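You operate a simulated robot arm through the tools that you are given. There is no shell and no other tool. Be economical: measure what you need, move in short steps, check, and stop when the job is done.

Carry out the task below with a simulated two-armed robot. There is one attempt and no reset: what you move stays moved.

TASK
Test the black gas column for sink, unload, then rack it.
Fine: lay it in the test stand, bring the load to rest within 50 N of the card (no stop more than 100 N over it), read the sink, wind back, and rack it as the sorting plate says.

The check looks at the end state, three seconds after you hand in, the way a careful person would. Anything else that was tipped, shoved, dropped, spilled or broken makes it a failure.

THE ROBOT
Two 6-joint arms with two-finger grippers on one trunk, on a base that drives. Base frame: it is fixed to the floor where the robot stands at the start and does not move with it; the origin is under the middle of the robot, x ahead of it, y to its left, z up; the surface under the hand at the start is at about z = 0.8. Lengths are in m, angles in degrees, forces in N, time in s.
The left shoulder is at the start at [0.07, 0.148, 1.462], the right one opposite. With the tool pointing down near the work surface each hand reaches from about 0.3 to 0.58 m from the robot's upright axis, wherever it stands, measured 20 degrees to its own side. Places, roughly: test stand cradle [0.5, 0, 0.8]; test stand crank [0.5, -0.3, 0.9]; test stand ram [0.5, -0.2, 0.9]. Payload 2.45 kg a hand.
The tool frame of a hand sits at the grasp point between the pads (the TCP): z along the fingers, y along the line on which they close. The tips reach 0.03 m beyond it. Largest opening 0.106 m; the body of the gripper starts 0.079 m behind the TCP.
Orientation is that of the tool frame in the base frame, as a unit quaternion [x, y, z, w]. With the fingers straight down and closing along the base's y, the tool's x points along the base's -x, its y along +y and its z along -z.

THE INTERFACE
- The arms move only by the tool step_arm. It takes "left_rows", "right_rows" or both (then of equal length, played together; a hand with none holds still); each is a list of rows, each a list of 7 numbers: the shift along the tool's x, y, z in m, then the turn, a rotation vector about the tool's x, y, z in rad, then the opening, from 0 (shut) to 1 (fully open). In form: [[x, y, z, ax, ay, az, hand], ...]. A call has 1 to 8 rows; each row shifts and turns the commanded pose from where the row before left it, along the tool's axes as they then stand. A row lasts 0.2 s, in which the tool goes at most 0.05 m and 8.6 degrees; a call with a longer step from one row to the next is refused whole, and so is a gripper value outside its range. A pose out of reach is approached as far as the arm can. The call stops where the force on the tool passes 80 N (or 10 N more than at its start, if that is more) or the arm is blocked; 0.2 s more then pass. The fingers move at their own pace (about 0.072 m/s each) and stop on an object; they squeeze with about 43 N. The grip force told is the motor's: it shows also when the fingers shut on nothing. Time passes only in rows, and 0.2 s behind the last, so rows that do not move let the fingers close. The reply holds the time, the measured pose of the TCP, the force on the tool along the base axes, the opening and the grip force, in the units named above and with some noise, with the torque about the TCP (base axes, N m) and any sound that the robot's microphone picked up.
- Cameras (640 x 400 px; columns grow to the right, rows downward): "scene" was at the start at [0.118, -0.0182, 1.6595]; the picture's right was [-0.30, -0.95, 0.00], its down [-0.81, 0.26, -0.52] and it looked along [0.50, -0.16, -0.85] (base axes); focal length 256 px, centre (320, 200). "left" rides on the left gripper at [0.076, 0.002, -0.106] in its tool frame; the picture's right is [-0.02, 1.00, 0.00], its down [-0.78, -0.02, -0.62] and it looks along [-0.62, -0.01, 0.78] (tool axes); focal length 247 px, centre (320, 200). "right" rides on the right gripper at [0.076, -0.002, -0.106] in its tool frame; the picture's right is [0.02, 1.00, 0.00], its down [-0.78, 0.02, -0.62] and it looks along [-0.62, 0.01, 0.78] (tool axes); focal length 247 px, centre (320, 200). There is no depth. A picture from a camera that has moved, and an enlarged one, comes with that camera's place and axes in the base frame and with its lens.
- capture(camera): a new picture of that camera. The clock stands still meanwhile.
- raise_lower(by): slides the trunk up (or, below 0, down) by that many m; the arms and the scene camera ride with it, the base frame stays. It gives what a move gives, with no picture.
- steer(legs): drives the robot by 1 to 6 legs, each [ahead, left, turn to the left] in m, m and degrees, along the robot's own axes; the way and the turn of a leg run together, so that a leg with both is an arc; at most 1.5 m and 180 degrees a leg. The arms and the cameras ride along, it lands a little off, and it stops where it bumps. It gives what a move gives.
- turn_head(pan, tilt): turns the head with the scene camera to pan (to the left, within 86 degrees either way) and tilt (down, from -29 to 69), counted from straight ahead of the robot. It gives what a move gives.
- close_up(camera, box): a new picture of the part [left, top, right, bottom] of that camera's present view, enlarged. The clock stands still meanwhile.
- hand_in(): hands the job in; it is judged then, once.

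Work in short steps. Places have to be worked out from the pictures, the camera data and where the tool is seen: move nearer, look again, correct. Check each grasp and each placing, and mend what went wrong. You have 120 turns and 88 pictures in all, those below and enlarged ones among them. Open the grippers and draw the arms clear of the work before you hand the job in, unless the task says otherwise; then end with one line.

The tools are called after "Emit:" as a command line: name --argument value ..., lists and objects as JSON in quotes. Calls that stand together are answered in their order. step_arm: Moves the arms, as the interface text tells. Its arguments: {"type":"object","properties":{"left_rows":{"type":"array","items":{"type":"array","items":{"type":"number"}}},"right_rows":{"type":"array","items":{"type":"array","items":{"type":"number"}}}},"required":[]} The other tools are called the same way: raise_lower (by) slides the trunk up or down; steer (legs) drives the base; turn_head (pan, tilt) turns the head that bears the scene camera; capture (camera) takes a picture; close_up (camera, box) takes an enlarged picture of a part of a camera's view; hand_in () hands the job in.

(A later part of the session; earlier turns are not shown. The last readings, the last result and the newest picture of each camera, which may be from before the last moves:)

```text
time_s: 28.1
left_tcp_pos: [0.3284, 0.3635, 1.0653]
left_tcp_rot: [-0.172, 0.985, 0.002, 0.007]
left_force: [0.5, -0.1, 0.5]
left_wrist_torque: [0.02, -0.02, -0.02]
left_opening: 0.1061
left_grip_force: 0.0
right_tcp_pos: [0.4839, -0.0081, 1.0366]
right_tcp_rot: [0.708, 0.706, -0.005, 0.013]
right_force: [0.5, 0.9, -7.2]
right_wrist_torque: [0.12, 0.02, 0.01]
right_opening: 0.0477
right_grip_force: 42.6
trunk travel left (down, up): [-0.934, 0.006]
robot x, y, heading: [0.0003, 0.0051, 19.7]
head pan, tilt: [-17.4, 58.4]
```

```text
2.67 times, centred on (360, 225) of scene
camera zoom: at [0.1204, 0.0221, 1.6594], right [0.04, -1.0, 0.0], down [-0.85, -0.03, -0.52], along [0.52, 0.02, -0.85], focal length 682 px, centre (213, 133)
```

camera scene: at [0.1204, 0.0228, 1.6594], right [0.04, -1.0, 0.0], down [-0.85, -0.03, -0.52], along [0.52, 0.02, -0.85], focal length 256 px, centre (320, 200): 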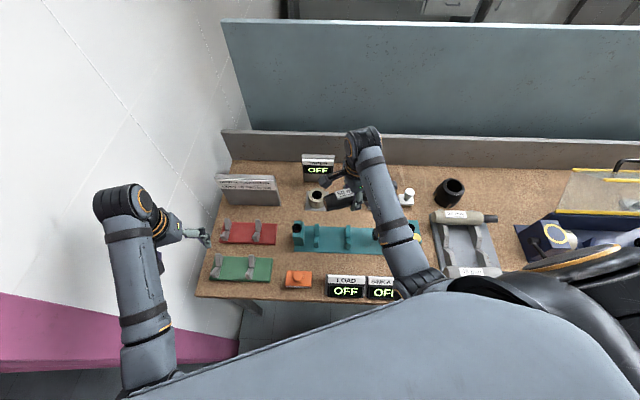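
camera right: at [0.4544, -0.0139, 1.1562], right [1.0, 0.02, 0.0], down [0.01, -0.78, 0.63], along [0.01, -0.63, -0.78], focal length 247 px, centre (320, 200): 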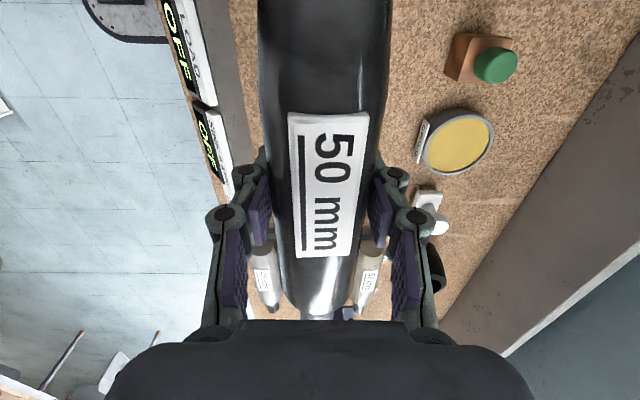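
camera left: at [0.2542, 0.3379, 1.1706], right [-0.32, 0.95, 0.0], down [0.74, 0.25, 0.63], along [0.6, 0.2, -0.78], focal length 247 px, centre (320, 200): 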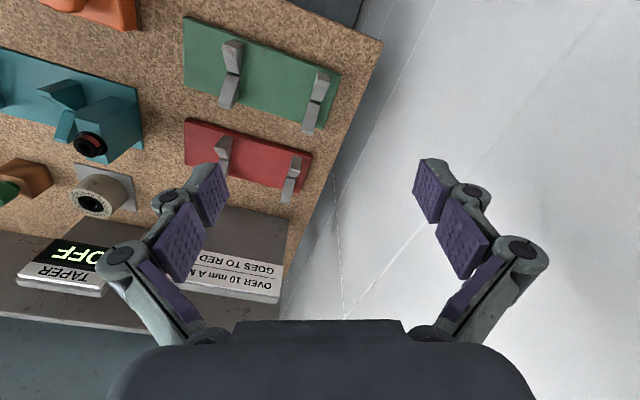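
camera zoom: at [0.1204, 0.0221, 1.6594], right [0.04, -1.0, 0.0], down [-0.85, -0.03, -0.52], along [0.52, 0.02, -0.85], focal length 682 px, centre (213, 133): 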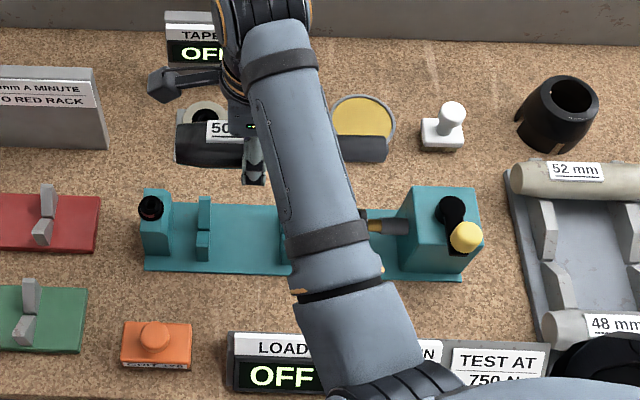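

At (0.484, −0.008). I lower to z≈0.95, correcting toward (0.478, 0.002).

Emit:
step_arm --right_rows '[[0, 0, 0.02, 0, 0, 0, 0], [0, 0, 0.02, 0, 0, 0, 0], [0, 0, 0.02, 0, 0, 0, 0], [0, 0, 0.02, 0, 0, 0, 0], [0, 0, 0.007, 0, 0, 0, 0], [0, 0, 0, 0, 0, 0, 0]]'

Emit:
capture --camera "right"

Emit:
close_up --camera "scene" --box '[260, 170, 460, 300]'

```text
time_s: 29.5
left_tcp_pos: [0.3274, 0.3634, 1.0666]
left_tcp_rot: [-0.172, 0.985, 0.001, 0.007]
left_force: [-0.2, 0.3, 0.2]
left_wrist_torque: [-0.01, -0.02, -0.01]
left_opening: 0.1061
left_grip_force: 0.0
right_tcp_pos: [0.4764, 0.0042, 0.9481]
right_tcp_rot: [0.707, 0.707, 0.0, -0.001]
right_force: [0.6, -0.4, -7.6]
right_wrist_torque: [0.11, -0.04, -0.02]
right_opening: 0.0481
right_grip_force: 43.0
trunk travel left (down, up): [-0.934, 0.006]
robot x, y, heading: [0.0001, 0.0019, 19.8]
head pan, tilt: [-17.4, 58.4]
```

```text
52 pictures are left
camera right: at [0.4741, 0.08, 1.0558], right [1.0, 0.02, 0.0], down [0.02, -0.78, 0.62], along [0.01, -0.62, -0.78], focal length 247 px, centre (320, 200)
```

right: 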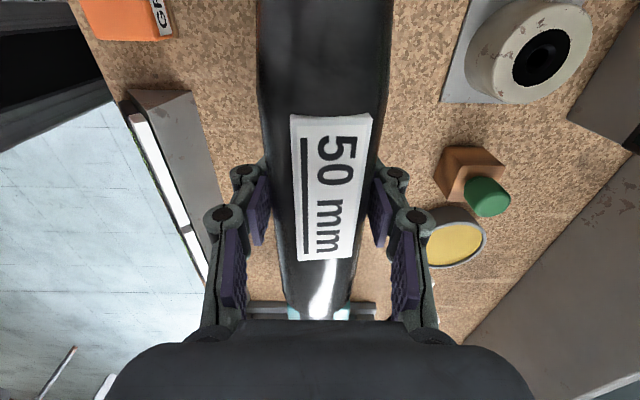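

```text
3.08 times, centred on (360, 235) of scene
camera zoom: at [0.1195, 0.0231, 1.6594], right [0.04, -1.0, 0.0], down [-0.85, -0.03, -0.52], along [0.52, 0.02, -0.85], focal length 787 px, centre (197, 92)
```

zoom: 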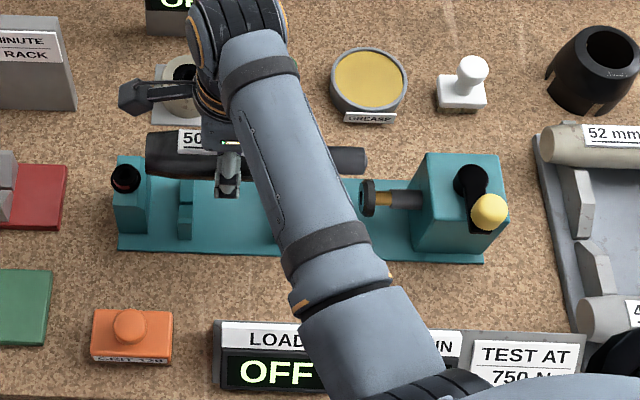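

Column spans y 0.087…−0.134 against block 0.091 and pad −0.144. I shift 3 mm away from the block and lower to z≈0.895.

Emit:
step_arm --right_rows '[[-0.003, 0.001, 0.01, 0, 0, 0, 0], [0, 0, 0.015, 0, 0, 0, 0], [0, 0, 0.015, 0, 0, 0, 0], [0, 0, 0.012, 0, 0, 0, 0], [0, 0, 0, 0, 0, 0, 0]]'

Emit:
close_up --camera "scene" --box '[280, 190, 440, 290]'

```text
time_s: 30.7
left_tcp_pos: [0.3276, 0.3638, 1.0647]
left_tcp_rot: [-0.172, 0.985, 0.001, 0.007]
left_force: [1.2, 0.2, -0.2]
left_wrist_torque: [0.0, -0.01, 0.02]
left_opening: 0.106
left_grip_force: 0.1
right_tcp_pos: [0.4778, 0.0005, 0.8976]
right_tcp_rot: [0.707, 0.707, 0.001, -0.001]
right_force: [-0.2, -0.3, -6.9]
right_wrist_torque: [0.04, 0.0, -0.01]
right_opening: 0.0483
right_grip_force: 42.8
trunk travel left (down, up): [-0.934, 0.006]
robot x, y, heading: [0.0008, 0.0008, 19.8]
head pan, tilt: [-17.4, 58.4]
```

```text
4.00 times, centred on (360, 240) of scene
camera zoom: at [0.1197, 0.0229, 1.6594], right [0.04, -1.0, 0.0], down [-0.85, -0.03, -0.52], along [0.52, 0.02, -0.85], focal length 1023 px, centre (160, 40)
```

zoom: 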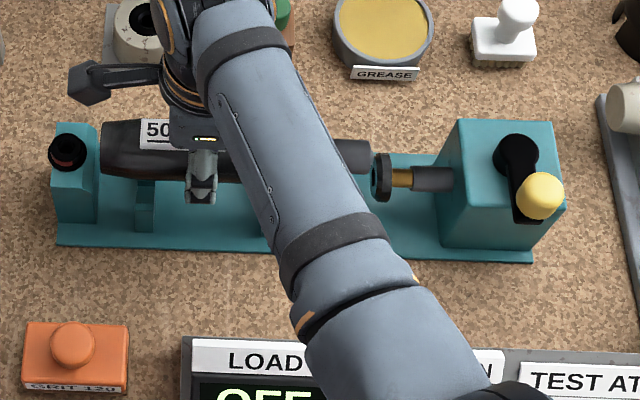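

Gaps remain on both ends. I lower in small steps, watching the vertical force.

Emit:
step_arm --right_rows '[[0, 0, 0.006, 0, 0, 0, 0], [0, 0, 0.006, 0, 0, 0, 0], [0, 0, 0.006, 0, 0, 0, 0], [0, 0, 0, 0, 0, 0, 0]]'

Emit:
step_arm --right_rows '[[0, 0, 0.004, 0, 0, 0, 0], [0, 0, 0, 0, 0, 0, 0]]'

Emit:
step_arm --right_rows '[[0, 0, 0.004, 0, 0, 0, 0], [0, 0, 0, 0, 0, 0, 0]]'

```text
time_s: 31.7
left_tcp_pos: [0.327, 0.3633, 1.0655]
left_tcp_rot: [-0.172, 0.985, 0.001, 0.007]
left_force: [-0.6, -0.2, -0.6]
left_wrist_torque: [0.02, 0.01, 0.01]
left_opening: 0.106
left_grip_force: 0.0
right_tcp_pos: [0.4779, 0.0008, 0.8791]
right_tcp_rot: [0.707, 0.707, -0.001, 0.0]
right_force: [-0.3, 0.1, -7.8]
right_wrist_torque: [0.08, -0.03, -0.02]
right_opening: 0.0481
right_grip_force: 43.1
trunk travel left (down, up): [-0.934, 0.006]
robot x, y, heading: [-0.0005, 0.0008, 19.5]
head pan, tilt: [-17.4, 58.4]
```

```text
time_s: 32.3
left_tcp_pos: [0.3283, 0.364, 1.066]
left_tcp_rot: [-0.172, 0.985, 0.001, 0.007]
left_force: [0.4, -0.2, -0.2]
left_wrist_torque: [0.01, -0.03, -0.02]
left_opening: 0.1059
left_grip_force: 0.1
right_tcp_pos: [0.4778, 0.0026, 0.8745]
right_tcp_rot: [0.708, 0.706, -0.001, -0.001]
right_force: [-0.3, -0.4, -7.5]
right_wrist_torque: [0.09, 0.01, -0.03]
right_opening: 0.0479
right_grip_force: 42.9
trunk travel left (down, up): [-0.934, 0.006]
robot x, y, heading: [-0.0004, 0.0038, 19.8]
head pan, tilt: [-17.4, 58.4]
```

```text
time_s: 32.9
left_tcp_pos: [0.3273, 0.3638, 1.0663]
left_tcp_rot: [-0.172, 0.985, 0.001, 0.006]
left_force: [0.3, -0.4, -0.5]
left_wrist_torque: [-0.01, 0.04, 0.0]
left_opening: 0.1059
left_grip_force: 0.1
right_tcp_pos: [0.4777, 0.0014, 0.8711]
right_tcp_rot: [0.706, 0.708, 0.0, 0.0]
right_force: [0.4, 0.7, -7.6]
right_wrist_torque: [0.07, 0.0, 0.03]
right_opening: 0.048
right_grip_force: 43.1
trunk travel left (down, up): [-0.934, 0.006]
robot x, y, heading: [-0.0, 0.0043, 19.7]
head pan, tilt: [-17.4, 58.4]
```

Still free at z 0.871; I continue down.

Emit:
step_arm --right_rows '[[0, 0, 0.004, 0, 0, 0, 0], [0, 0, 0, 0, 0, 0, 0]]'

Emit:
step_arm --right_rows '[[0, 0, 0.004, 0, 0, 0, 0], [0, 0, 0, 0, 0, 0, 0]]'

Emit:
close_up --camera "scene" --box '[280, 190, 440, 290]'

```text
time_s: 33.5
left_tcp_pos: [0.3275, 0.3631, 1.0658]
left_tcp_rot: [-0.172, 0.985, 0.001, 0.007]
left_force: [0.2, -0.5, -0.5]
left_wrist_torque: [0.03, 0.01, -0.04]
left_opening: 0.1059
left_grip_force: 0.0
right_tcp_pos: [0.4775, 0.0016, 0.8676]
right_tcp_rot: [0.707, 0.707, 0.0, 0.0]
right_force: [-0.4, -0.3, -7.0]
right_wrist_torque: [0.08, 0.01, 0.0]
right_opening: 0.0484
right_grip_force: 43.5
trunk travel left (down, up): [-0.934, 0.006]
robot x, y, heading: [-0.0001, -0.0007, 19.5]
head pan, tilt: [-17.4, 58.4]
```

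```text
time_s: 34.1
left_tcp_pos: [0.3288, 0.365, 1.0649]
left_tcp_rot: [-0.172, 0.985, 0.001, 0.006]
left_force: [-0.4, -0.2, 0.4]
left_wrist_torque: [0.01, 0.03, 0.01]
left_opening: 0.1059
left_grip_force: 0.1
right_tcp_pos: [0.4781, -0.0001, 0.8637]
right_tcp_rot: [0.707, 0.707, 0.0, 0.0]
right_force: [0.1, -0.8, -7.0]
right_wrist_torque: [0.09, 0.02, 0.01]
right_opening: 0.048
right_grip_force: 43.0
trunk travel left (down, up): [-0.934, 0.006]
robot x, y, heading: [0.0015, 0.0037, 19.7]
head pan, tilt: [-17.4, 58.4]
```

```text
4.00 times, centred on (360, 240) of scene
camera zoom: at [0.1199, 0.023, 1.6594], right [0.04, -1.0, 0.0], down [-0.85, -0.03, -0.52], along [0.52, 0.02, -0.85], focal length 1023 px, centre (160, 40)
```

zoom: 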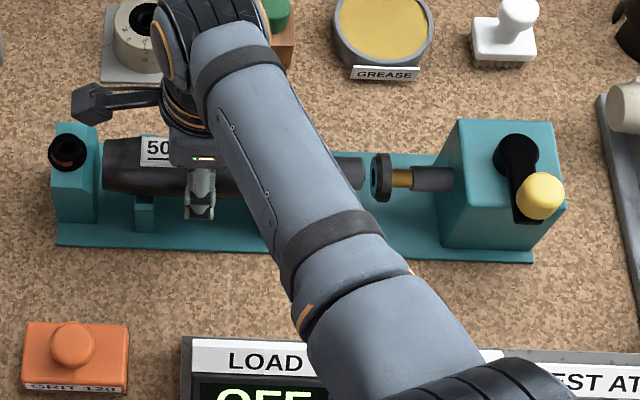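

Still free, gaps remain at both ends. I continue down in 3 mm steps.

Emit:
step_arm --right_rows '[[0, 0, 0.003, 0, 0, 0, 0], [0, 0, 0, 0, 0, 0, 0]]'

Emit:
step_arm --right_rows '[[0, 0, 0.003, 0, 0, 0, 0], [0, 0, 0, 0, 0, 0, 0]]'

Emit:
step_arm --right_rows '[[0, 0, 0.003, 0, 0, 0, 0], [0, 0, 0, 0, 0, 0, 0]]'

```text
time_s: 34.7
left_tcp_pos: [0.3276, 0.3642, 1.0658]
left_tcp_rot: [-0.172, 0.985, 0.002, 0.007]
left_force: [0.7, 0.3, 0.0]
left_wrist_torque: [-0.01, 0.02, 0.0]
left_opening: 0.106
left_grip_force: 0.0
right_tcp_pos: [0.4784, 0.0014, 0.8606]
right_tcp_rot: [0.707, 0.707, 0.0, 0.0]
right_force: [0.1, -0.7, -7.1]
right_wrist_torque: [0.06, -0.04, -0.02]
right_opening: 0.0481
right_grip_force: 43.2
trunk travel left (down, up): [-0.934, 0.006]
robot x, y, heading: [0.0034, 0.0026, 19.8]
head pan, tilt: [-17.4, 58.4]
```

```text
time_s: 35.3
left_tcp_pos: [0.3276, 0.3633, 1.0658]
left_tcp_rot: [-0.172, 0.985, 0.001, 0.007]
left_force: [0.1, 0.0, -0.3]
left_wrist_torque: [0.03, -0.01, 0.0]
left_opening: 0.1061
left_grip_force: 0.1
right_tcp_pos: [0.478, 0.0015, 0.8572]
right_tcp_rot: [0.707, 0.707, 0.001, 0.001]
right_force: [0.7, -0.7, -6.7]
right_wrist_torque: [0.08, 0.03, 0.03]
right_opening: 0.0477
right_grip_force: 43.1
trunk travel left (down, up): [-0.934, 0.006]
robot x, y, heading: [0.0002, 0.0042, 19.4]
head pan, tilt: [-17.4, 58.4]
```

```text
time_s: 35.9
left_tcp_pos: [0.3269, 0.3644, 1.0659]
left_tcp_rot: [-0.172, 0.985, 0.002, 0.007]
left_force: [-0.3, 0.6, 0.5]
left_wrist_torque: [-0.02, -0.01, 0.0]
left_opening: 0.106
left_grip_force: 0.0
right_tcp_pos: [0.4791, 0.0005, 0.8545]
right_tcp_rot: [0.707, 0.708, 0.001, 0.0]
right_force: [3.7, -0.3, -1.2]
right_wrist_torque: [-0.26, 0.03, 0.23]
right_opening: 0.0486
right_grip_force: 43.0
trunk travel left (down, up): [-0.934, 0.006]
robot x, y, heading: [0.0017, 0.0039, 19.7]
head pan, tilt: [-17.4, 58.4]
```

Contact begins at z 0.8545. One more 2 mm, then look before opening.

Emit:
step_arm --right_rows '[[0, 0.001, 0.002, 0, 0, 0, 0], [0, 0, 0, 0, 0, 0, 0]]'

Emit:
close_up --camera "scene" --box '[280, 190, 440, 290]'

```text
time_s: 36.5
left_tcp_pos: [0.3275, 0.364, 1.0658]
left_tcp_rot: [-0.173, 0.985, 0.001, 0.007]
left_force: [0.0, 0.5, 0.3]
left_wrist_torque: [0.01, 0.0, 0.02]
left_opening: 0.1058
left_grip_force: 0.0
right_tcp_pos: [0.4786, 0.0011, 0.852]
right_tcp_rot: [0.707, 0.707, 0.001, 0.0]
right_force: [2.0, 1.3, -3.9]
right_wrist_torque: [0.13, 0.06, -0.06]
right_opening: 0.0484
right_grip_force: 42.8
trunk travel left (down, up): [-0.934, 0.006]
robot x, y, heading: [-0.0001, 0.0048, 19.6]
head pan, tilt: [-17.4, 58.4]
```

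```text
4.00 times, centred on (360, 240) of scene
camera zoom: at [0.1199, 0.023, 1.6593], right [0.04, -1.0, 0.0], down [-0.85, -0.03, -0.52], along [0.52, 0.02, -0.85], focal length 1023 px, centre (160, 40)
```

zoom: 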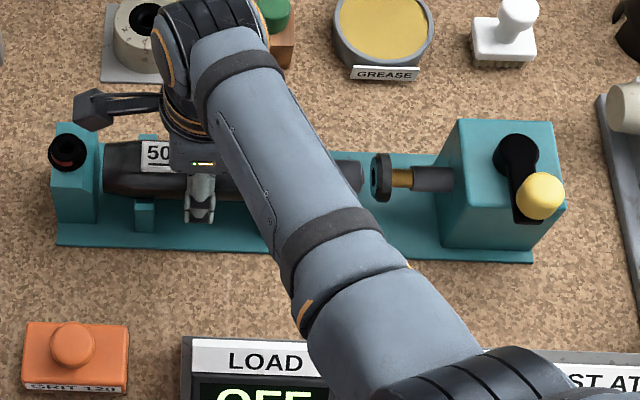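

Partly supported; a few mm more to seat.

Emit:
step_arm --right_rows '[[0, 0, 0.002, 0, 0, 0, 0], [0, 0, 0, 0, 0, 0, 0]]'

Emit:
step_arm --right_rows '[[0, 0, 0.002, 0, 0, 0, 0], [0, 0, 0, 0, 0, 0, 0]]'

```text
time_s: 37.1
left_tcp_pos: [0.3276, 0.3637, 1.0657]
left_tcp_rot: [-0.172, 0.985, 0.002, 0.006]
left_force: [-0.4, -0.1, 0.5]
left_wrist_torque: [0.01, 0.03, -0.02]
left_opening: 0.1059
left_grip_force: 0.0
right_tcp_pos: [0.4796, 0.0021, 0.85]
right_tcp_rot: [0.707, 0.707, -0.001, 0.0]
right_force: [3.5, 0.3, 0.4]
right_wrist_torque: [0.05, 0.08, -0.01]
right_opening: 0.048
right_grip_force: 43.1
trunk travel left (down, up): [-0.934, 0.006]
robot x, y, heading: [-0.0012, 0.0008, 19.8]
head pan, tilt: [-17.4, 58.4]
```

```text
time_s: 37.7
left_tcp_pos: [0.3272, 0.3637, 1.0665]
left_tcp_rot: [-0.172, 0.985, 0.001, 0.008]
left_force: [-0.7, -0.4, 0.3]
left_wrist_torque: [-0.03, 0.01, -0.02]
left_opening: 0.1057
left_grip_force: 0.0
right_tcp_pos: [0.4793, 0.0019, 0.8491]
right_tcp_rot: [0.707, 0.707, 0.001, 0.0]
right_force: [5.4, -0.1, 4.4]
right_wrist_torque: [0.02, 0.07, -0.09]
right_opening: 0.0472
right_grip_force: 43.1
trunk travel left (down, up): [-0.934, 0.006]
robot x, y, heading: [-0.0011, 0.004, 19.6]
head pan, tilt: [-17.4, 58.4]
```

The weight is on the V's. I open the fingers and look.

Emit:
step_arm --right_rows '[[0, 0.002, 0, 0, 0, 0, 0.6], [0, 0, 0, 0, 0, 0, 0.75], [0, 0, 0, 0, 0, 0, 0.8]]'

Emit:
close_up --camera "scene" --box '[280, 190, 440, 290]'

Emit:
capture --camera "right"

```text
time_s: 38.5
left_tcp_pos: [0.3258, 0.3639, 1.0655]
left_tcp_rot: [-0.172, 0.985, 0.002, 0.007]
left_force: [-0.1, 0.3, -0.1]
left_wrist_torque: [0.0, 0.0, 0.01]
left_opening: 0.1059
left_grip_force: 0.0
right_tcp_pos: [0.4803, 0.0012, 0.8479]
right_tcp_rot: [0.707, 0.707, 0.0, 0.0]
right_force: [-0.2, 0.5, -0.7]
right_wrist_torque: [0.01, 0.0, 0.02]
right_opening: 0.085
right_grip_force: 0.0
trunk travel left (down, up): [-0.934, 0.006]
robot x, y, heading: [-0.001, 0.0013, 19.7]
head pan, tilt: [-17.4, 58.4]
```

```text
4.00 times, centred on (360, 240) of scene
camera zoom: at [0.1186, 0.023, 1.6595], right [0.04, -1.0, 0.0], down [-0.85, -0.03, -0.52], along [0.52, 0.02, -0.85], focal length 1023 px, centre (160, 40)
```

zoom: 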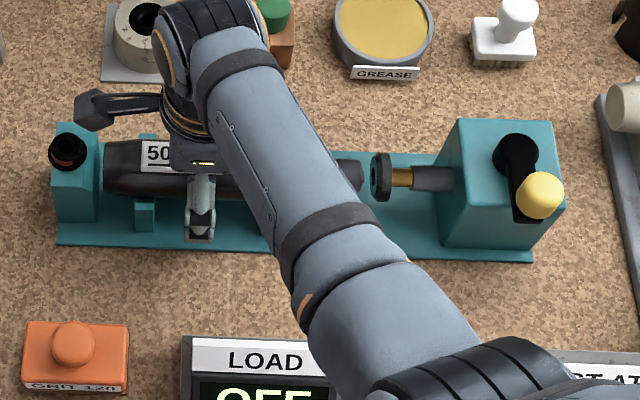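

```text
46 pictures are left
camera right: at [0.478, 0.0767, 0.9553], right [1.0, 0.02, 0.0], down [0.02, -0.78, 0.62], along [0.01, -0.62, -0.78], focal length 247 px, centre (320, 200)
```

right: 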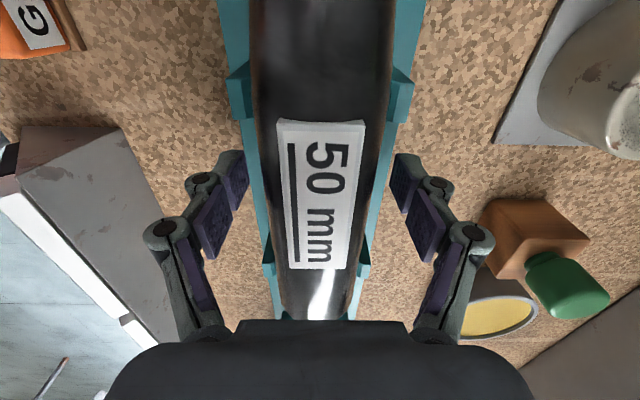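

The column lies square in the V's. I raise the right hand clear, then bring the robot back to heading 0 at y≈−0.05, which suits both the crank (right) and the left block (left).

Emit:
step_arm --right_rows '[[0, 0, -0.02, 0, 0, 0, 0.8], [0, 0, -0.04, 0, 0, 0, 0.8], [0, 0, -0.04, 0, 0, 0, 0.8], [0, 0, -0.04, 0, 0, 0, 0.8], [0, 0, -0.04, 0, 0, 0, 0.8]]'

Emit:
steer --legs '[[0, 0, -20], [0, -0.05, 0]]'

Emit:
capture --camera "left"

Emit:
capture --camera "right"

```text
time_s: 39.7
left_tcp_pos: [0.3266, 0.3631, 1.0658]
left_tcp_rot: [-0.172, 0.985, 0.001, 0.007]
left_force: [-0.3, -0.3, 0.2]
left_wrist_torque: [0.0, 0.02, -0.03]
left_opening: 0.1062
left_grip_force: 0.0
right_tcp_pos: [0.4783, -0.0022, 1.0281]
right_tcp_rot: [0.707, 0.708, -0.004, 0.001]
right_force: [-0.2, 0.1, 0.1]
right_wrist_torque: [-0.03, -0.01, -0.01]
right_opening: 0.0851
right_grip_force: 0.0
trunk travel left (down, up): [-0.934, 0.006]
robot x, y, heading: [-0.0012, 0.0022, 19.5]
head pan, tilt: [-17.4, 58.4]
```

```text
time_s: 41.7
left_tcp_pos: [0.4312, 0.1889, 1.0647]
left_tcp_rot: [0.002, 1.0, -0.004, 0.007]
left_force: [0.4, 0.4, -0.7]
left_wrist_torque: [-0.08, 0.01, -0.02]
left_opening: 0.1061
left_grip_force: 0.0
right_tcp_pos: [0.4527, -0.2093, 1.0303]
right_tcp_rot: [0.819, 0.574, -0.002, 0.006]
right_force: [0.0, 1.4, 0.2]
right_wrist_torque: [-0.08, 0.02, 0.03]
right_opening: 0.0849
right_grip_force: 0.0
trunk travel left (down, up): [-0.934, 0.006]
robot x, y, heading: [0.0035, -0.0479, -0.3]
head pan, tilt: [-17.4, 58.4]
```

```text
45 pictures are left
camera left: at [0.3534, 0.1908, 1.1687], right [0.03, 1.0, -0.01], down [0.77, -0.02, 0.63], along [0.63, -0.02, -0.77], focal length 247 px, centre (320, 200)
```

left: 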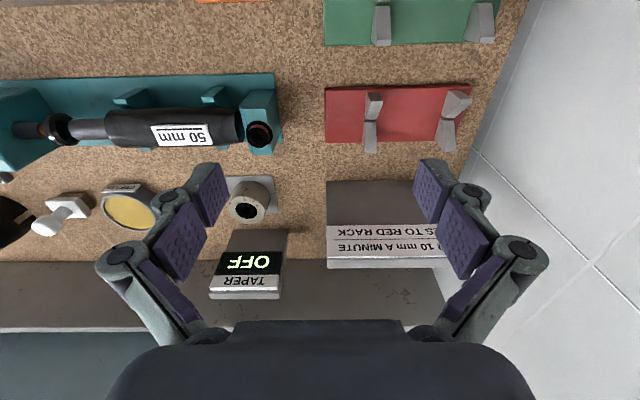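

```text
44 pictures are left
camera right: at [0.4754, -0.1353, 1.1361], right [0.95, -0.32, 0.01], down [-0.25, -0.73, 0.63], along [-0.2, -0.6, -0.78], focal length 247 px, centre (320, 200)
```

right: 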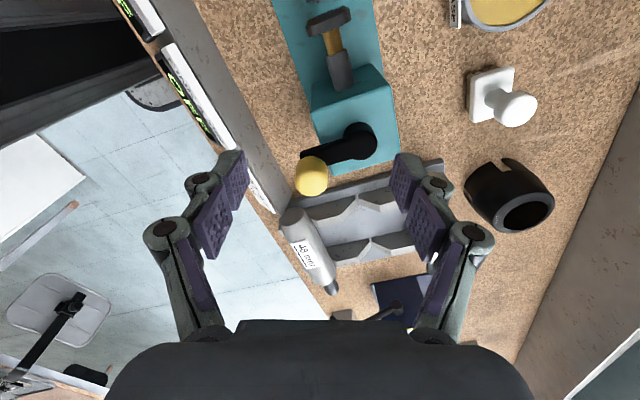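

I estimate the black/red button top at (0.479, 0.113, 0.887). I take one enlarged look at it and at the green-topped block before pressing anything.

Emit:
close_up --camera "left" --box '[190, 60, 310, 180]'

Emit:
close_up --camera "scene" --box '[220, 140, 400, 300]'

```text
3.33 times, centred on (250, 120) of left
camera zoom: at [0.3534, 0.1908, 1.1687], right [0.03, 1.0, -0.01], down [0.77, -0.02, 0.63], along [0.63, -0.02, -0.77], focal length 823 px, centre (553, 467)
```

zoom: 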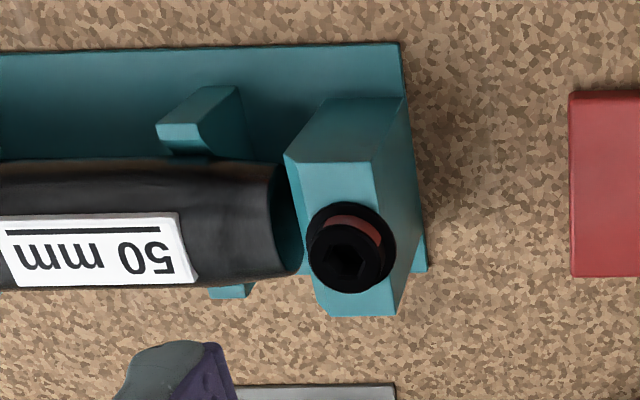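

```text
2.50 times, centred on (310, 220) of scene
camera zoom: at [0.1183, -0.0551, 1.6596], right [-0.3, -0.95, 0.01], down [-0.81, 0.26, -0.53], along [0.5, -0.17, -0.85], focal length 639 px, centre (345, 150)
```

zoom: 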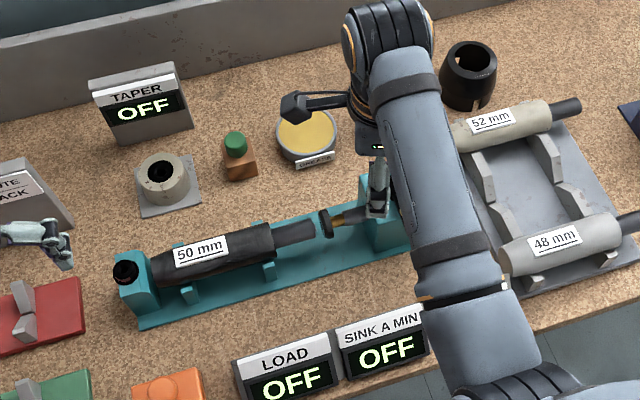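

I press the button with the closed left fingertips: first to 3 cm above it.

Emit:
step_arm --left_rows '[[0, 0, 0.03, 0, 0, 0, 0], [0, 0, 0.03, 0, 0, 0, 0], [0, 0, 0.03, 0, 0, 0, 0], [-0.016, -0.025, 0, 0, 0, 0, 0], [-0.016, -0.025, 0, 0, 0, 0, 0], [-0.016, -0.026, 0, 0, 0, 0, 0], [0, 0, 0, 0, 0, 0, 0]]'

Emit:
capture --camera "left"

```text
time_s: 43.3
left_tcp_pos: [0.4783, 0.1043, 0.9778]
left_tcp_rot: [0.002, 1.0, 0.0, 0.006]
left_force: [-0.4, 0.1, 0.6]
left_wrist_torque: [0.0, -0.01, -0.01]
left_opening: 0.0001
left_grip_force: 28.7
right_tcp_pos: [0.4514, -0.2156, 1.0294]
right_tcp_rot: [0.819, 0.573, -0.001, 0.004]
right_force: [0.3, -0.5, 0.1]
right_wrist_torque: [-0.01, 0.02, 0.01]
right_opening: 0.0846
right_grip_force: 0.0
trunk travel left (down, up): [-0.934, 0.006]
robot x, y, heading: [0.0009, -0.05, -0.3]
head pan, tilt: [-17.4, 58.4]
```

```text
41 pictures are left
camera left: at [0.4021, 0.1055, 1.0819], right [0.03, 1.0, 0.0], down [0.77, -0.02, 0.63], along [0.63, -0.02, -0.77], focal length 247 px, centre (320, 200)
```

left: 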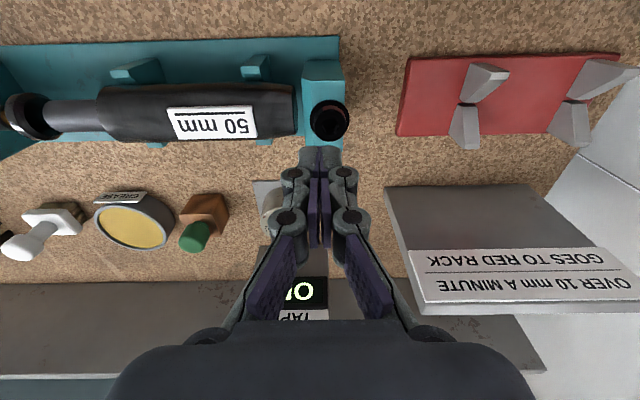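

The button is at (0.479, 0.110). I move 6 mm in y and go down to contact.

Emit:
step_arm --left_rows '[[-0.001, 0.006, 0.02, 0, 0, 0, 0], [0, 0, 0.02, 0, 0, 0, 0], [0, 0, 0.01, 0, 0, 0, 0], [0, 0, 0, 0, 0, 0, 0]]'

Emit:
step_arm --left_rows '[[0, 0, 0.004, 0, 0, 0, 0], [0, 0, 0.004, 0, 0, 0, 0], [0, 0, 0.004, 0, 0, 0, 0]]'

Emit:
close_up --camera "scene" --box '[220, 140, 400, 300]'

```text
time_s: 44.3
left_tcp_pos: [0.4807, 0.1092, 0.9257]
left_tcp_rot: [0.002, 1.0, 0.0, 0.007]
left_force: [1.2, -0.3, 0.2]
left_wrist_torque: [0.0, -0.01, 0.02]
left_opening: 0.0
left_grip_force: 28.4
right_tcp_pos: [0.4515, -0.2161, 1.0288]
right_tcp_rot: [0.819, 0.573, -0.001, 0.003]
right_force: [0.5, -0.1, -0.3]
right_wrist_torque: [0.01, 0.02, -0.02]
right_opening: 0.0848
right_grip_force: 0.0
trunk travel left (down, up): [-0.934, 0.006]
robot x, y, heading: [-0.0002, -0.0492, -0.3]
head pan, tilt: [-17.4, 58.4]
```

```text
time_s: 45.1
left_tcp_pos: [0.4809, 0.1098, 0.9263]
left_tcp_rot: [0.001, 1.0, 0.002, 0.02]
left_force: [-5.1, 5.1, 80.9]
left_wrist_torque: [-0.02, 0.93, -0.01]
left_opening: 0.006
left_grip_force: 28.2
right_tcp_pos: [0.4431, -0.2188, 1.0335]
right_tcp_rot: [0.819, 0.574, 0.004, 0.004]
right_force: [0.1, 0.3, -0.4]
right_wrist_torque: [-0.04, 0.03, 0.01]
right_opening: 0.0847
right_grip_force: 0.1
trunk travel left (down, up): [-0.934, 0.006]
robot x, y, heading: [0.0003, -0.0432, -0.3]
head pan, tilt: [-17.4, 58.4]
```

```text
2.50 times, centred on (310, 220) of scene
camera zoom: at [0.1042, -0.0703, 1.6616], right [-0.3, -0.95, 0.0], down [-0.81, 0.26, -0.53], along [0.51, -0.16, -0.85], focal length 639 px, centre (345, 150)
```

zoom: 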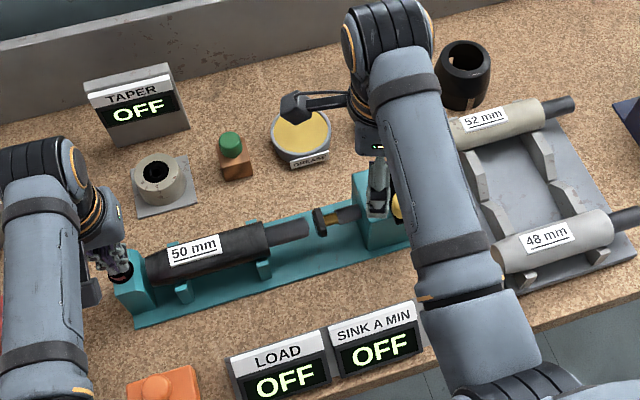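

80 N and no give: it's not a push button. I back off at once and check that nothing shifted.

Emit:
step_arm --left_rows '[[0, 0, -0.02, 0, 0, 0, 0], [0, 0, -0.03, 0, 0, 0, 0.3], [0, 0, -0.02, 0, 0, 0, 0.5], [0, 0, 0, 0, 0, 0, 0.5]]'

Emit:
close_up --camera "left" --box '[240, 50, 400, 150]'

Emit:
capture --camera "scene"

```text
time_s: 46.1
left_tcp_pos: [0.4814, 0.1118, 0.9833]
left_tcp_rot: [0.002, 1.0, 0.001, 0.005]
left_force: [0.9, -0.5, -0.6]
left_wrist_torque: [-0.01, 0.01, -0.04]
left_opening: 0.0531
left_grip_force: 0.0
right_tcp_pos: [0.4534, -0.2166, 1.0281]
right_tcp_rot: [0.819, 0.574, -0.003, 0.002]
right_force: [0.4, -0.6, 0.2]
right_wrist_torque: [0.0, 0.06, 0.0]
right_opening: 0.0848
right_grip_force: 0.1
trunk travel left (down, up): [-0.934, 0.006]
robot x, y, heading: [0.0037, -0.0491, -0.5]
head pan, tilt: [-17.4, 58.4]
```

```text
4.00 times, centred on (320, 100) of left
camera zoom: at [0.4046, 0.1129, 1.0882], right [0.03, 1.0, 0.0], down [0.78, -0.02, 0.63], along [0.63, -0.02, -0.78], focal length 988 px, centre (320, 600)
```

zoom: 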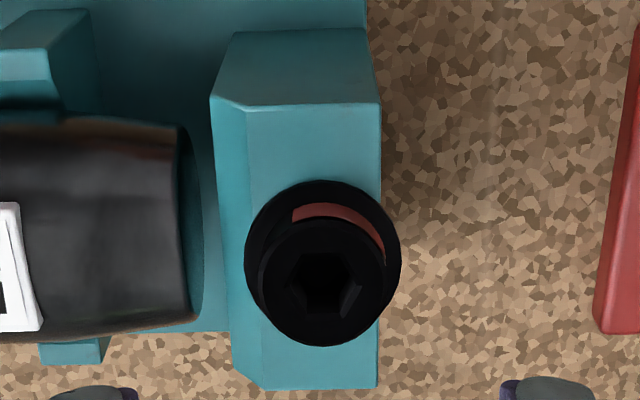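

```text
38 pictures are left
camera scene: at [0.1213, -0.0667, 1.6592], right [-0.31, -0.95, 0.0], down [-0.81, 0.26, -0.52], along [0.5, -0.16, -0.85], focal length 256 px, centre (320, 200)
```

scene: 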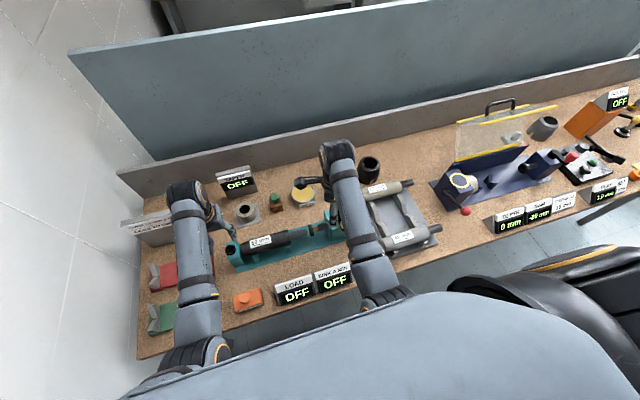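

The fixture is untouched in place. Before trying to turn it, I bring the ram near contact with the crank: I move the right hand over the knob, estimated at (0.430, −0.242, top 0.957), and look; the left hand rises out of the way.

Emit:
step_arm --right_rows '[[-0.011, -0.004, 0, 0, 0, 0, 0.6], [-0.01, -0.005, 0, 0, 0, 0, 0.6], [-0.01, -0.004, 0, 0, 0, 0, 0.6], [0, 0, 0.012, 0, 0, 0, 0.6]]'

Emit:
capture --camera "right"

```text
time_s: 47.1
left_tcp_pos: [0.481, 0.1102, 0.9838]
left_tcp_rot: [0.001, 1.0, 0.0, 0.007]
left_force: [-0.3, -1.0, 0.7]
left_wrist_torque: [0.01, 0.01, 0.0]
left_opening: 0.0531
left_grip_force: 0.1
right_tcp_pos: [0.4295, -0.241, 1.0173]
right_tcp_rot: [0.819, 0.574, 0.0, 0.002]
right_force: [-1.2, 0.3, 0.3]
right_wrist_torque: [-0.02, -0.03, 0.03]
right_opening: 0.0636
right_grip_force: 0.1
trunk travel left (down, up): [-0.934, 0.006]
robot x, y, heading: [0.0007, -0.0489, 0.0]
head pan, tilt: [-17.4, 58.4]
```

```text
37 pictures are left
camera right: at [0.4524, -0.1682, 1.1237], right [0.95, -0.32, 0.0], down [-0.25, -0.74, 0.62], along [-0.2, -0.59, -0.78], focal length 247 px, centre (320, 200)
```

right: 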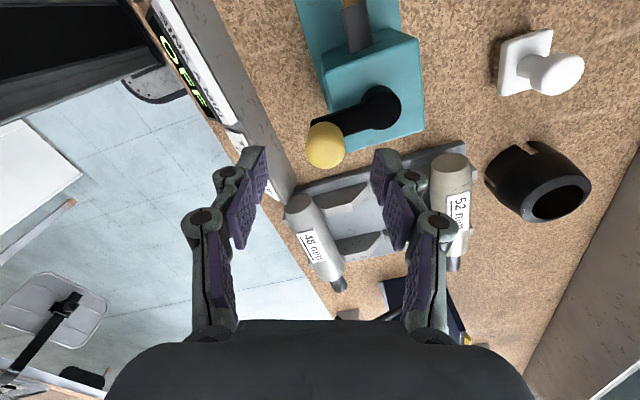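

Knob centre (0.431, −0.243), hub (0.479, −0.243), radius ≈0.048. I descend to z≈0.966 and close on the knob.

Emit:
step_arm --right_rows '[[-0.001, 0.002, 0.02, 0, 0, 0, 0.6], [0, 0, 0.02, 0, 0, 0, 0.6], [0, 0, 0.011, 0, 0, 0, 0.6], [0, 0, 0, 0, 0, 0, 0.15], [0, 0, 0, 0, 0, 0, 0.15], [0, 0, 0, 0, 0, 0, 0.15]]'

Emit:
capture --camera "right"

```text
time_s: 48.5
left_tcp_pos: [0.4806, 0.111, 0.9838]
left_tcp_rot: [0.002, 1.0, -0.001, 0.006]
left_force: [0.0, 0.4, -0.4]
left_wrist_torque: [-0.02, 0.0, 0.03]
left_opening: 0.053
left_grip_force: 0.1
right_tcp_pos: [0.4322, -0.2428, 0.9657]
right_tcp_rot: [0.819, 0.574, 0.0, 0.003]
right_force: [7.3, -1.1, 3.4]
right_wrist_torque: [0.03, 0.05, -0.05]
right_opening: 0.028
right_grip_force: 45.1
trunk travel left (down, up): [-0.934, 0.006]
robot x, y, heading: [-0.002, -0.0485, -0.2]
head pan, tilt: [-17.4, 58.4]
```

```text
36 pictures are left
camera right: at [0.4558, -0.1706, 1.0731], right [0.95, -0.32, 0.01], down [-0.25, -0.74, 0.62], along [-0.2, -0.59, -0.78], focal length 247 px, centre (320, 200)
```

right: 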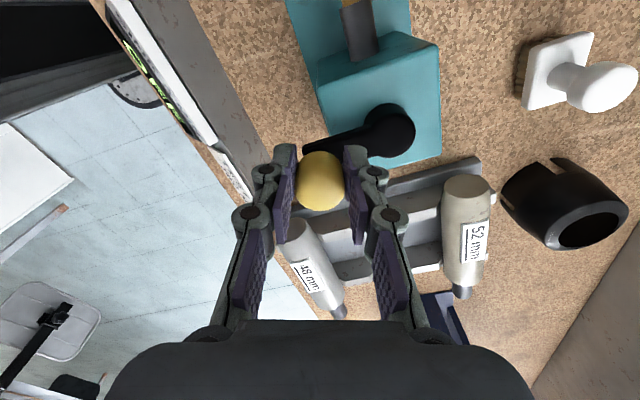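

Knob held. I try a quarter-ish turn clockwise (60°) along the circle and watch the ram pad.

Emit:
step_arm --right_rows '[[0.0122, -0.0027, 0, 0, 0, 0, 0.15], [0.0125, 0.0005, 0, 0, 0, 0, 0.15], [0.012, 0.0038, 0, 0, 0, 0, 0.15], [0.0106, 0.0067, 0, 0, 0, 0, 0.15]]'

Emit:
close_up --camera "left" --box '[0, 40, 340, 180]'

Emit:
close_up --camera "scene" --box '[220, 200, 380, 310]'

```text
time_s: 49.5
left_tcp_pos: [0.4805, 0.1121, 0.9839]
left_tcp_rot: [0.001, 1.0, 0.0, 0.007]
left_force: [0.0, -0.6, 0.3]
left_wrist_torque: [-0.01, -0.02, 0.01]
left_opening: 0.053
left_grip_force: 0.0
right_tcp_pos: [0.4513, -0.204, 0.9627]
right_tcp_rot: [0.819, 0.573, -0.006, 0.005]
right_force: [0.4, 1.3, 0.3]
right_wrist_torque: [-0.01, 0.0, -0.01]
right_opening: 0.0158
right_grip_force: 0.0
trunk travel left (down, up): [-0.934, 0.006]
robot x, y, heading: [0.0003, -0.0487, -0.3]
head pan, tilt: [-17.4, 58.4]
```

```text
1.88 times, centred on (170, 110) of left
camera zoom: at [0.4027, 0.1143, 1.0888], right [0.03, 1.0, 0.0], down [0.77, -0.02, 0.63], along [0.63, -0.02, -0.77], focal length 465 px, centre (602, 369)
```

zoom: 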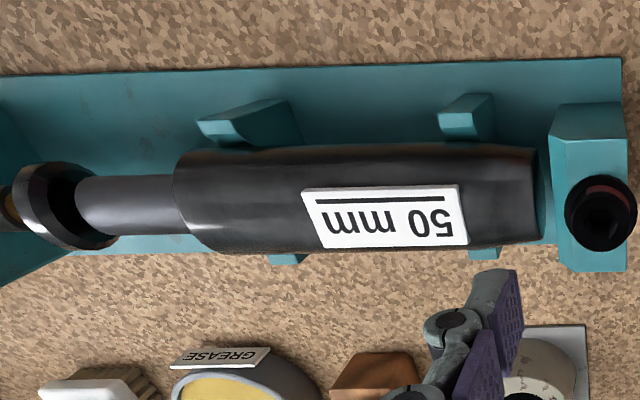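

```text
3.64 times, centred on (300, 255) of scene
camera zoom: at [0.1182, -0.0652, 1.6594], right [-0.3, -0.95, 0.0], down [-0.81, 0.26, -0.52], along [0.5, -0.16, -0.85], focal length 930 px, centre (393, 0)
```

zoom: 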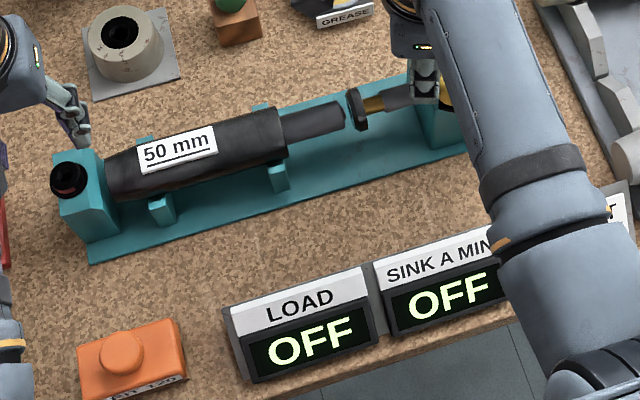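

The fingers slipped off the knob (opening 16 mm). I open, rise slightly and look at where the knob stands.

Emit:
step_arm --right_rows '[[0, 0, -0.03, 0, 0, 0, 0.3], [0, 0, -0.02, 0, 0, 0, 0.6], [0, 0, 0, 0, 0, 0, 0.6]]'

Emit:
close_up --camera "right" --box '[200, 20, 460, 220]'

```text
time_s: 50.3
left_tcp_pos: [0.4813, 0.1113, 0.9842]
left_tcp_rot: [0.001, 1.0, 0.0, 0.006]
left_force: [0.6, -0.5, -0.4]
left_wrist_torque: [-0.04, 0.02, 0.03]
left_opening: 0.0529
left_grip_force: 0.0
right_tcp_pos: [0.4496, -0.2216, 1.0078]
right_tcp_rot: [0.82, 0.572, -0.019, 0.016]
right_force: [1.0, 0.1, 0.0]
right_wrist_torque: [0.01, 0.05, 0.0]
right_opening: 0.0637
right_grip_force: 0.0
trunk travel left (down, up): [-0.934, 0.006]
robot x, y, heading: [0.001, -0.045, -0.1]
head pan, tilt: [-17.4, 58.4]
```

```text
2.00 times, centred on (330, 120) of right
camera zoom: at [0.4745, -0.1447, 1.1109], right [0.95, -0.33, 0.0], down [-0.25, -0.71, 0.66], along [-0.21, -0.62, -0.75], focal length 494 px, centre (300, 360)
```

zoom: 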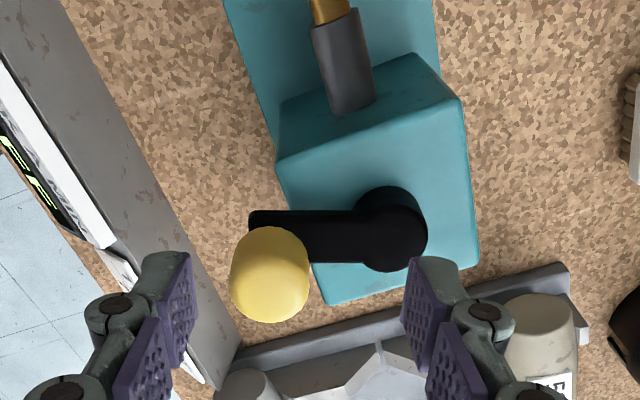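

The knob turned about 12° clockwise before slipping, partly because the arm ran near its inner reach limit. I shift the robot 40 mm left so the crank circle is well within reach.

Emit:
steer --legs '[[0, 0.04, 0]]'

Emit:
step_arm --right_rows '[[0, 0, 0, 0, 0, 0, 0.6]]'

```text
time_s: 51.2
left_tcp_pos: [0.4818, 0.1438, 0.9859]
left_tcp_rot: [0.002, 1.0, 0.003, 0.007]
left_force: [0.3, -1.0, 0.6]
left_wrist_torque: [0.08, -0.01, 0.01]
left_opening: 0.053
left_grip_force: 0.0
right_tcp_pos: [0.4502, -0.1875, 1.0087]
right_tcp_rot: [0.82, 0.572, -0.014, 0.015]
right_force: [-0.4, -1.6, -0.8]
right_wrist_torque: [0.1, -0.01, 0.01]
right_opening: 0.0634
right_grip_force: 0.0
trunk travel left (down, up): [-0.934, 0.006]
robot x, y, heading: [0.0023, -0.0102, -0.6]
head pan, tilt: [-17.4, 58.4]
```

```text
time_s: 51.6
left_tcp_pos: [0.4807, 0.1514, 0.9844]
left_tcp_rot: [0.002, 1.0, 0.0, 0.008]
left_force: [0.0, -0.1, 0.7]
left_wrist_torque: [-0.01, -0.01, 0.01]
left_opening: 0.053
left_grip_force: 0.0
right_tcp_pos: [0.4511, -0.1822, 1.0089]
right_tcp_rot: [0.821, 0.57, -0.019, 0.019]
right_force: [-0.6, 0.5, -0.1]
right_wrist_torque: [-0.02, -0.01, 0.01]
right_opening: 0.0635
right_grip_force: 0.1
trunk travel left (down, up): [-0.934, 0.006]
robot x, y, heading: [0.0049, -0.0073, -0.5]
head pan, tilt: [-17.4, 58.4]
```

I move the hand back over the knob (0.434, −0.230) and check the pose.

Emit:
step_arm --right_rows '[[-0.025, 0.001, 0, 0, 0, 0, 0.5], [-0.025, 0.001, 0, 0, 0, 0, 0.5], [-0.023, 0.001, 0, 0, 0, 0, 0.5], [0, 0, 0, 0, 0, 0, 0.5]]'

Emit:
capture --camera "right"

```text
time_s: 52.6
left_tcp_pos: [0.4801, 0.1497, 0.9851]
left_tcp_rot: [0.002, 1.0, -0.001, 0.007]
left_force: [0.6, 0.3, -0.2]
left_wrist_torque: [-0.03, 0.0, 0.01]
left_opening: 0.0528
left_grip_force: 0.1
right_tcp_pos: [0.4285, -0.2507, 1.0131]
right_tcp_rot: [0.82, 0.571, -0.016, 0.018]
right_force: [-0.7, 0.0, -0.3]
right_wrist_torque: [-0.01, 0.02, -0.01]
right_opening: 0.0527
right_grip_force: 0.1
trunk travel left (down, up): [-0.934, 0.006]
robot x, y, heading: [0.0002, -0.011, -0.3]
head pan, tilt: [-17.4, 58.4]
```

```text
32 pictures are left
camera right: at [0.4536, -0.1741, 1.1166], right [0.94, -0.33, 0.01], down [-0.25, -0.71, 0.66], along [-0.21, -0.62, -0.75], focal length 247 px, centre (320, 200)
```

right: 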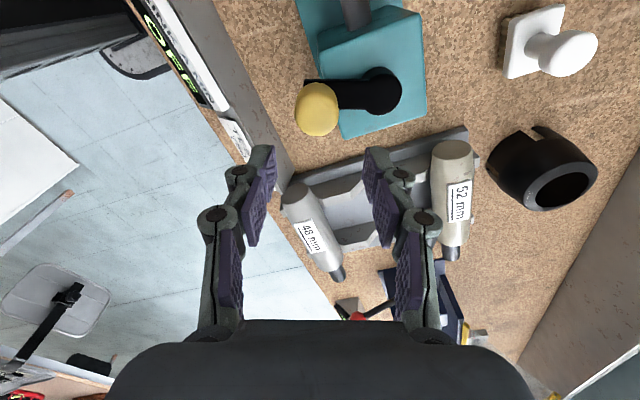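

I fix the small tilt, centre over the knob (0.433, −0.230), descend deeper (z 0.957) and grip.

Emit:
step_arm --right_rows '[[0.0105, -0.0013, 0, 0.005, 0.024, -0.003, 0.5], [0.0105, -0.0013, 0, 0.005, 0.024, -0.003, 0.5], [0, 0, 0.02, 0, 0, 0, 0.5], [0, 0, 0.02, 0, 0, 0, 0.5], [0, 0, 0.01, 0, 0, 0, 0.5], [0, 0, 0.006, 0, 0, 0, 0.5]]'

Emit:
step_arm --right_rows '[[0, 0, 0, 0, 0, 0, 0], [0, 0, 0, 0, 0, 0, 0], [0, 0, 0, 0, 0, 0, 0]]'

Emit:
close_up --camera "right" --box '[200, 40, 460, 240]'

```text
time_s: 54.0
left_tcp_pos: [0.4817, 0.1508, 0.9835]
left_tcp_rot: [0.002, 1.0, 0.0, 0.007]
left_force: [-0.1, -0.2, -0.4]
left_wrist_torque: [0.05, -0.01, -0.03]
left_opening: 0.0531
left_grip_force: 0.0
right_tcp_pos: [0.4338, -0.2307, 0.9566]
right_tcp_rot: [0.819, 0.574, 0.001, 0.0]
right_force: [0.5, -0.4, -0.1]
right_wrist_torque: [0.01, -0.02, -0.01]
right_opening: 0.0533
right_grip_force: 0.1
trunk travel left (down, up): [-0.934, 0.006]
robot x, y, heading: [0.0046, -0.0079, -0.2]
head pan, tilt: [-17.4, 58.4]
```

```text
time_s: 54.8
left_tcp_pos: [0.4822, 0.1498, 0.9849]
left_tcp_rot: [0.003, 1.0, 0.001, 0.007]
left_force: [-0.7, -0.5, -0.9]
left_wrist_torque: [0.0, -0.02, 0.02]
left_opening: 0.0532
left_grip_force: 0.1
right_tcp_pos: [0.4342, -0.2306, 0.9554]
right_tcp_rot: [0.819, 0.574, 0.001, 0.0]
right_force: [0.7, 1.0, -2.2]
right_wrist_torque: [-0.11, -0.13, 0.03]
right_opening: 0.0268
right_grip_force: 45.3
trunk travel left (down, up): [-0.934, 0.006]
robot x, y, heading: [-0.002, -0.0101, -0.4]
head pan, tilt: [-17.4, 58.4]
```

```text
2.00 times, centred on (330, 140) of right
camera zoom: at [0.4576, -0.159, 1.0637], right [0.95, -0.32, 0.0], down [-0.25, -0.74, 0.62], along [-0.2, -0.59, -0.78], focal length 494 px, centre (300, 320)
```

zoom: 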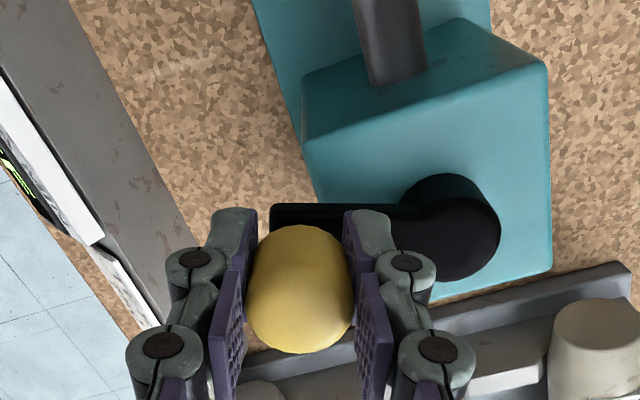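

Gripped lower, at crank angle ≈165°. I turn 60° clockwise along the circle and check.

Emit:
step_arm --right_rows '[[0.0125, 0.0005, 0, 0, 0, 0, 0], [0.012, 0.0038, 0, 0, 0, 0, 0], [0.0106, 0.0067, 0, 0, 0, 0, 0], [0.0085, 0.0092, 0, 0, 0, 0, 0]]'

Emit:
close_up --camera "scene" --box '[220, 200, 380, 310]'

```text
time_s: 55.8
left_tcp_pos: [0.4792, 0.1527, 0.9842]
left_tcp_rot: [0.002, 1.0, -0.001, 0.009]
left_force: [0.0, -0.4, 0.4]
left_wrist_torque: [-0.03, 0.03, 0.01]
left_opening: 0.0528
left_grip_force: 0.0
right_tcp_pos: [0.4652, -0.1913, 0.9549]
right_tcp_rot: [0.819, 0.573, 0.001, -0.004]
right_force: [-10.4, 14.3, -9.1]
right_wrist_torque: [-0.06, 0.14, -0.19]
right_opening: 0.026
right_grip_force: 44.8
trunk travel left (down, up): [-0.934, 0.006]
robot x, y, heading: [-0.0, -0.0059, -0.2]
head pan, tilt: [-17.4, 58.4]
```

```text
3.64 times, centred on (300, 255) of scene
camera zoom: at [0.1158, -0.0252, 1.6595], right [-0.3, -0.95, 0.0], down [-0.81, 0.26, -0.53], along [0.5, -0.16, -0.85], focal length 930 px, centre (393, 0)
```

zoom: 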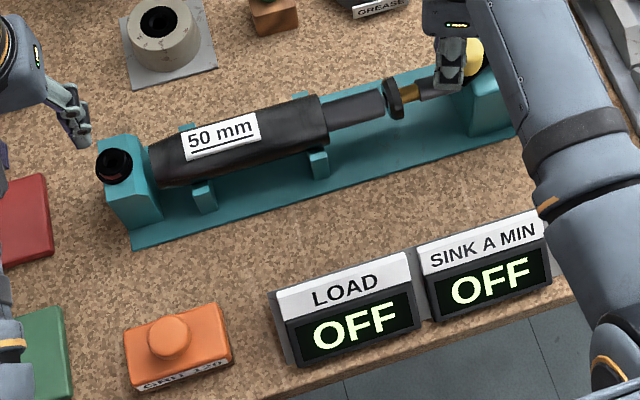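

The crank follows. Fit suggests hub ≈(0.483, −0.2405), radius ≈0.051. I continue 120° clockwise with that radius.

Emit:
step_arm --right_rows '[[0.0103, 0.0084, 0, 0, 0, 0, 0], [0.0038, 0.0127, 0, 0, 0, 0, 0], [0.0003, 0.0133, 0, 0, 0, 0, 0], [-0.0031, 0.013, 0, 0, 0, 0, 0], [-0.0063, 0.0117, 0, 0, 0, 0, 0], [-0.0092, 0.0096, 0, 0, 0, 0, 0], [-0.0114, 0.007, 0, 0, 0, 0, 0], [-0.0127, 0.0038, 0, 0, 0, 0, 0]]'

Emit:
close_up --camera "scene" --box '[220, 200, 380, 310]'

```text
time_s: 57.6
left_tcp_pos: [0.4917, 0.1435, 0.9796]
left_tcp_rot: [0.004, 1.0, 0.002, 0.001]
left_force: [0.0, -0.7, 0.4]
left_wrist_torque: [0.05, 0.0, 0.03]
left_opening: 0.0532
left_grip_force: 0.0
right_tcp_pos: [0.5522, -0.263, 0.9582]
right_tcp_rot: [0.82, 0.572, 0.01, 0.013]
right_force: [75.4, -20.0, 14.2]
right_wrist_torque: [-0.04, 0.24, 0.68]
right_opening: 0.0001
right_grip_force: 28.2
trunk travel left (down, up): [-0.934, 0.006]
robot x, y, heading: [-0.0002, -0.0123, -0.5]
head pan, tilt: [-17.4, 58.4]
```

```text
3.64 times, centred on (300, 255) of scene
camera zoom: at [0.1357, -0.0377, 1.6582], right [-0.31, -0.95, 0.0], down [-0.82, 0.27, -0.51], along [0.49, -0.16, -0.86], focal length 930 px, centre (393, 0)
```

zoom: 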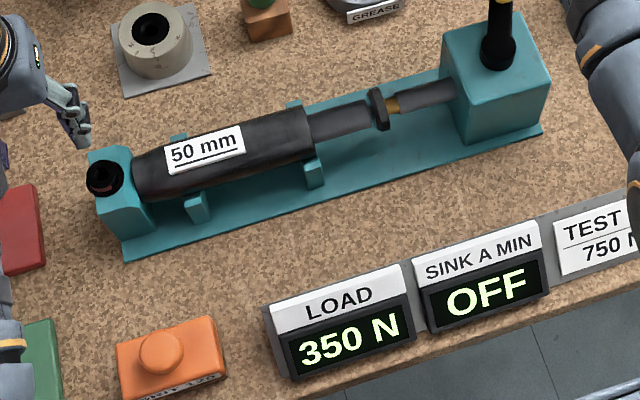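

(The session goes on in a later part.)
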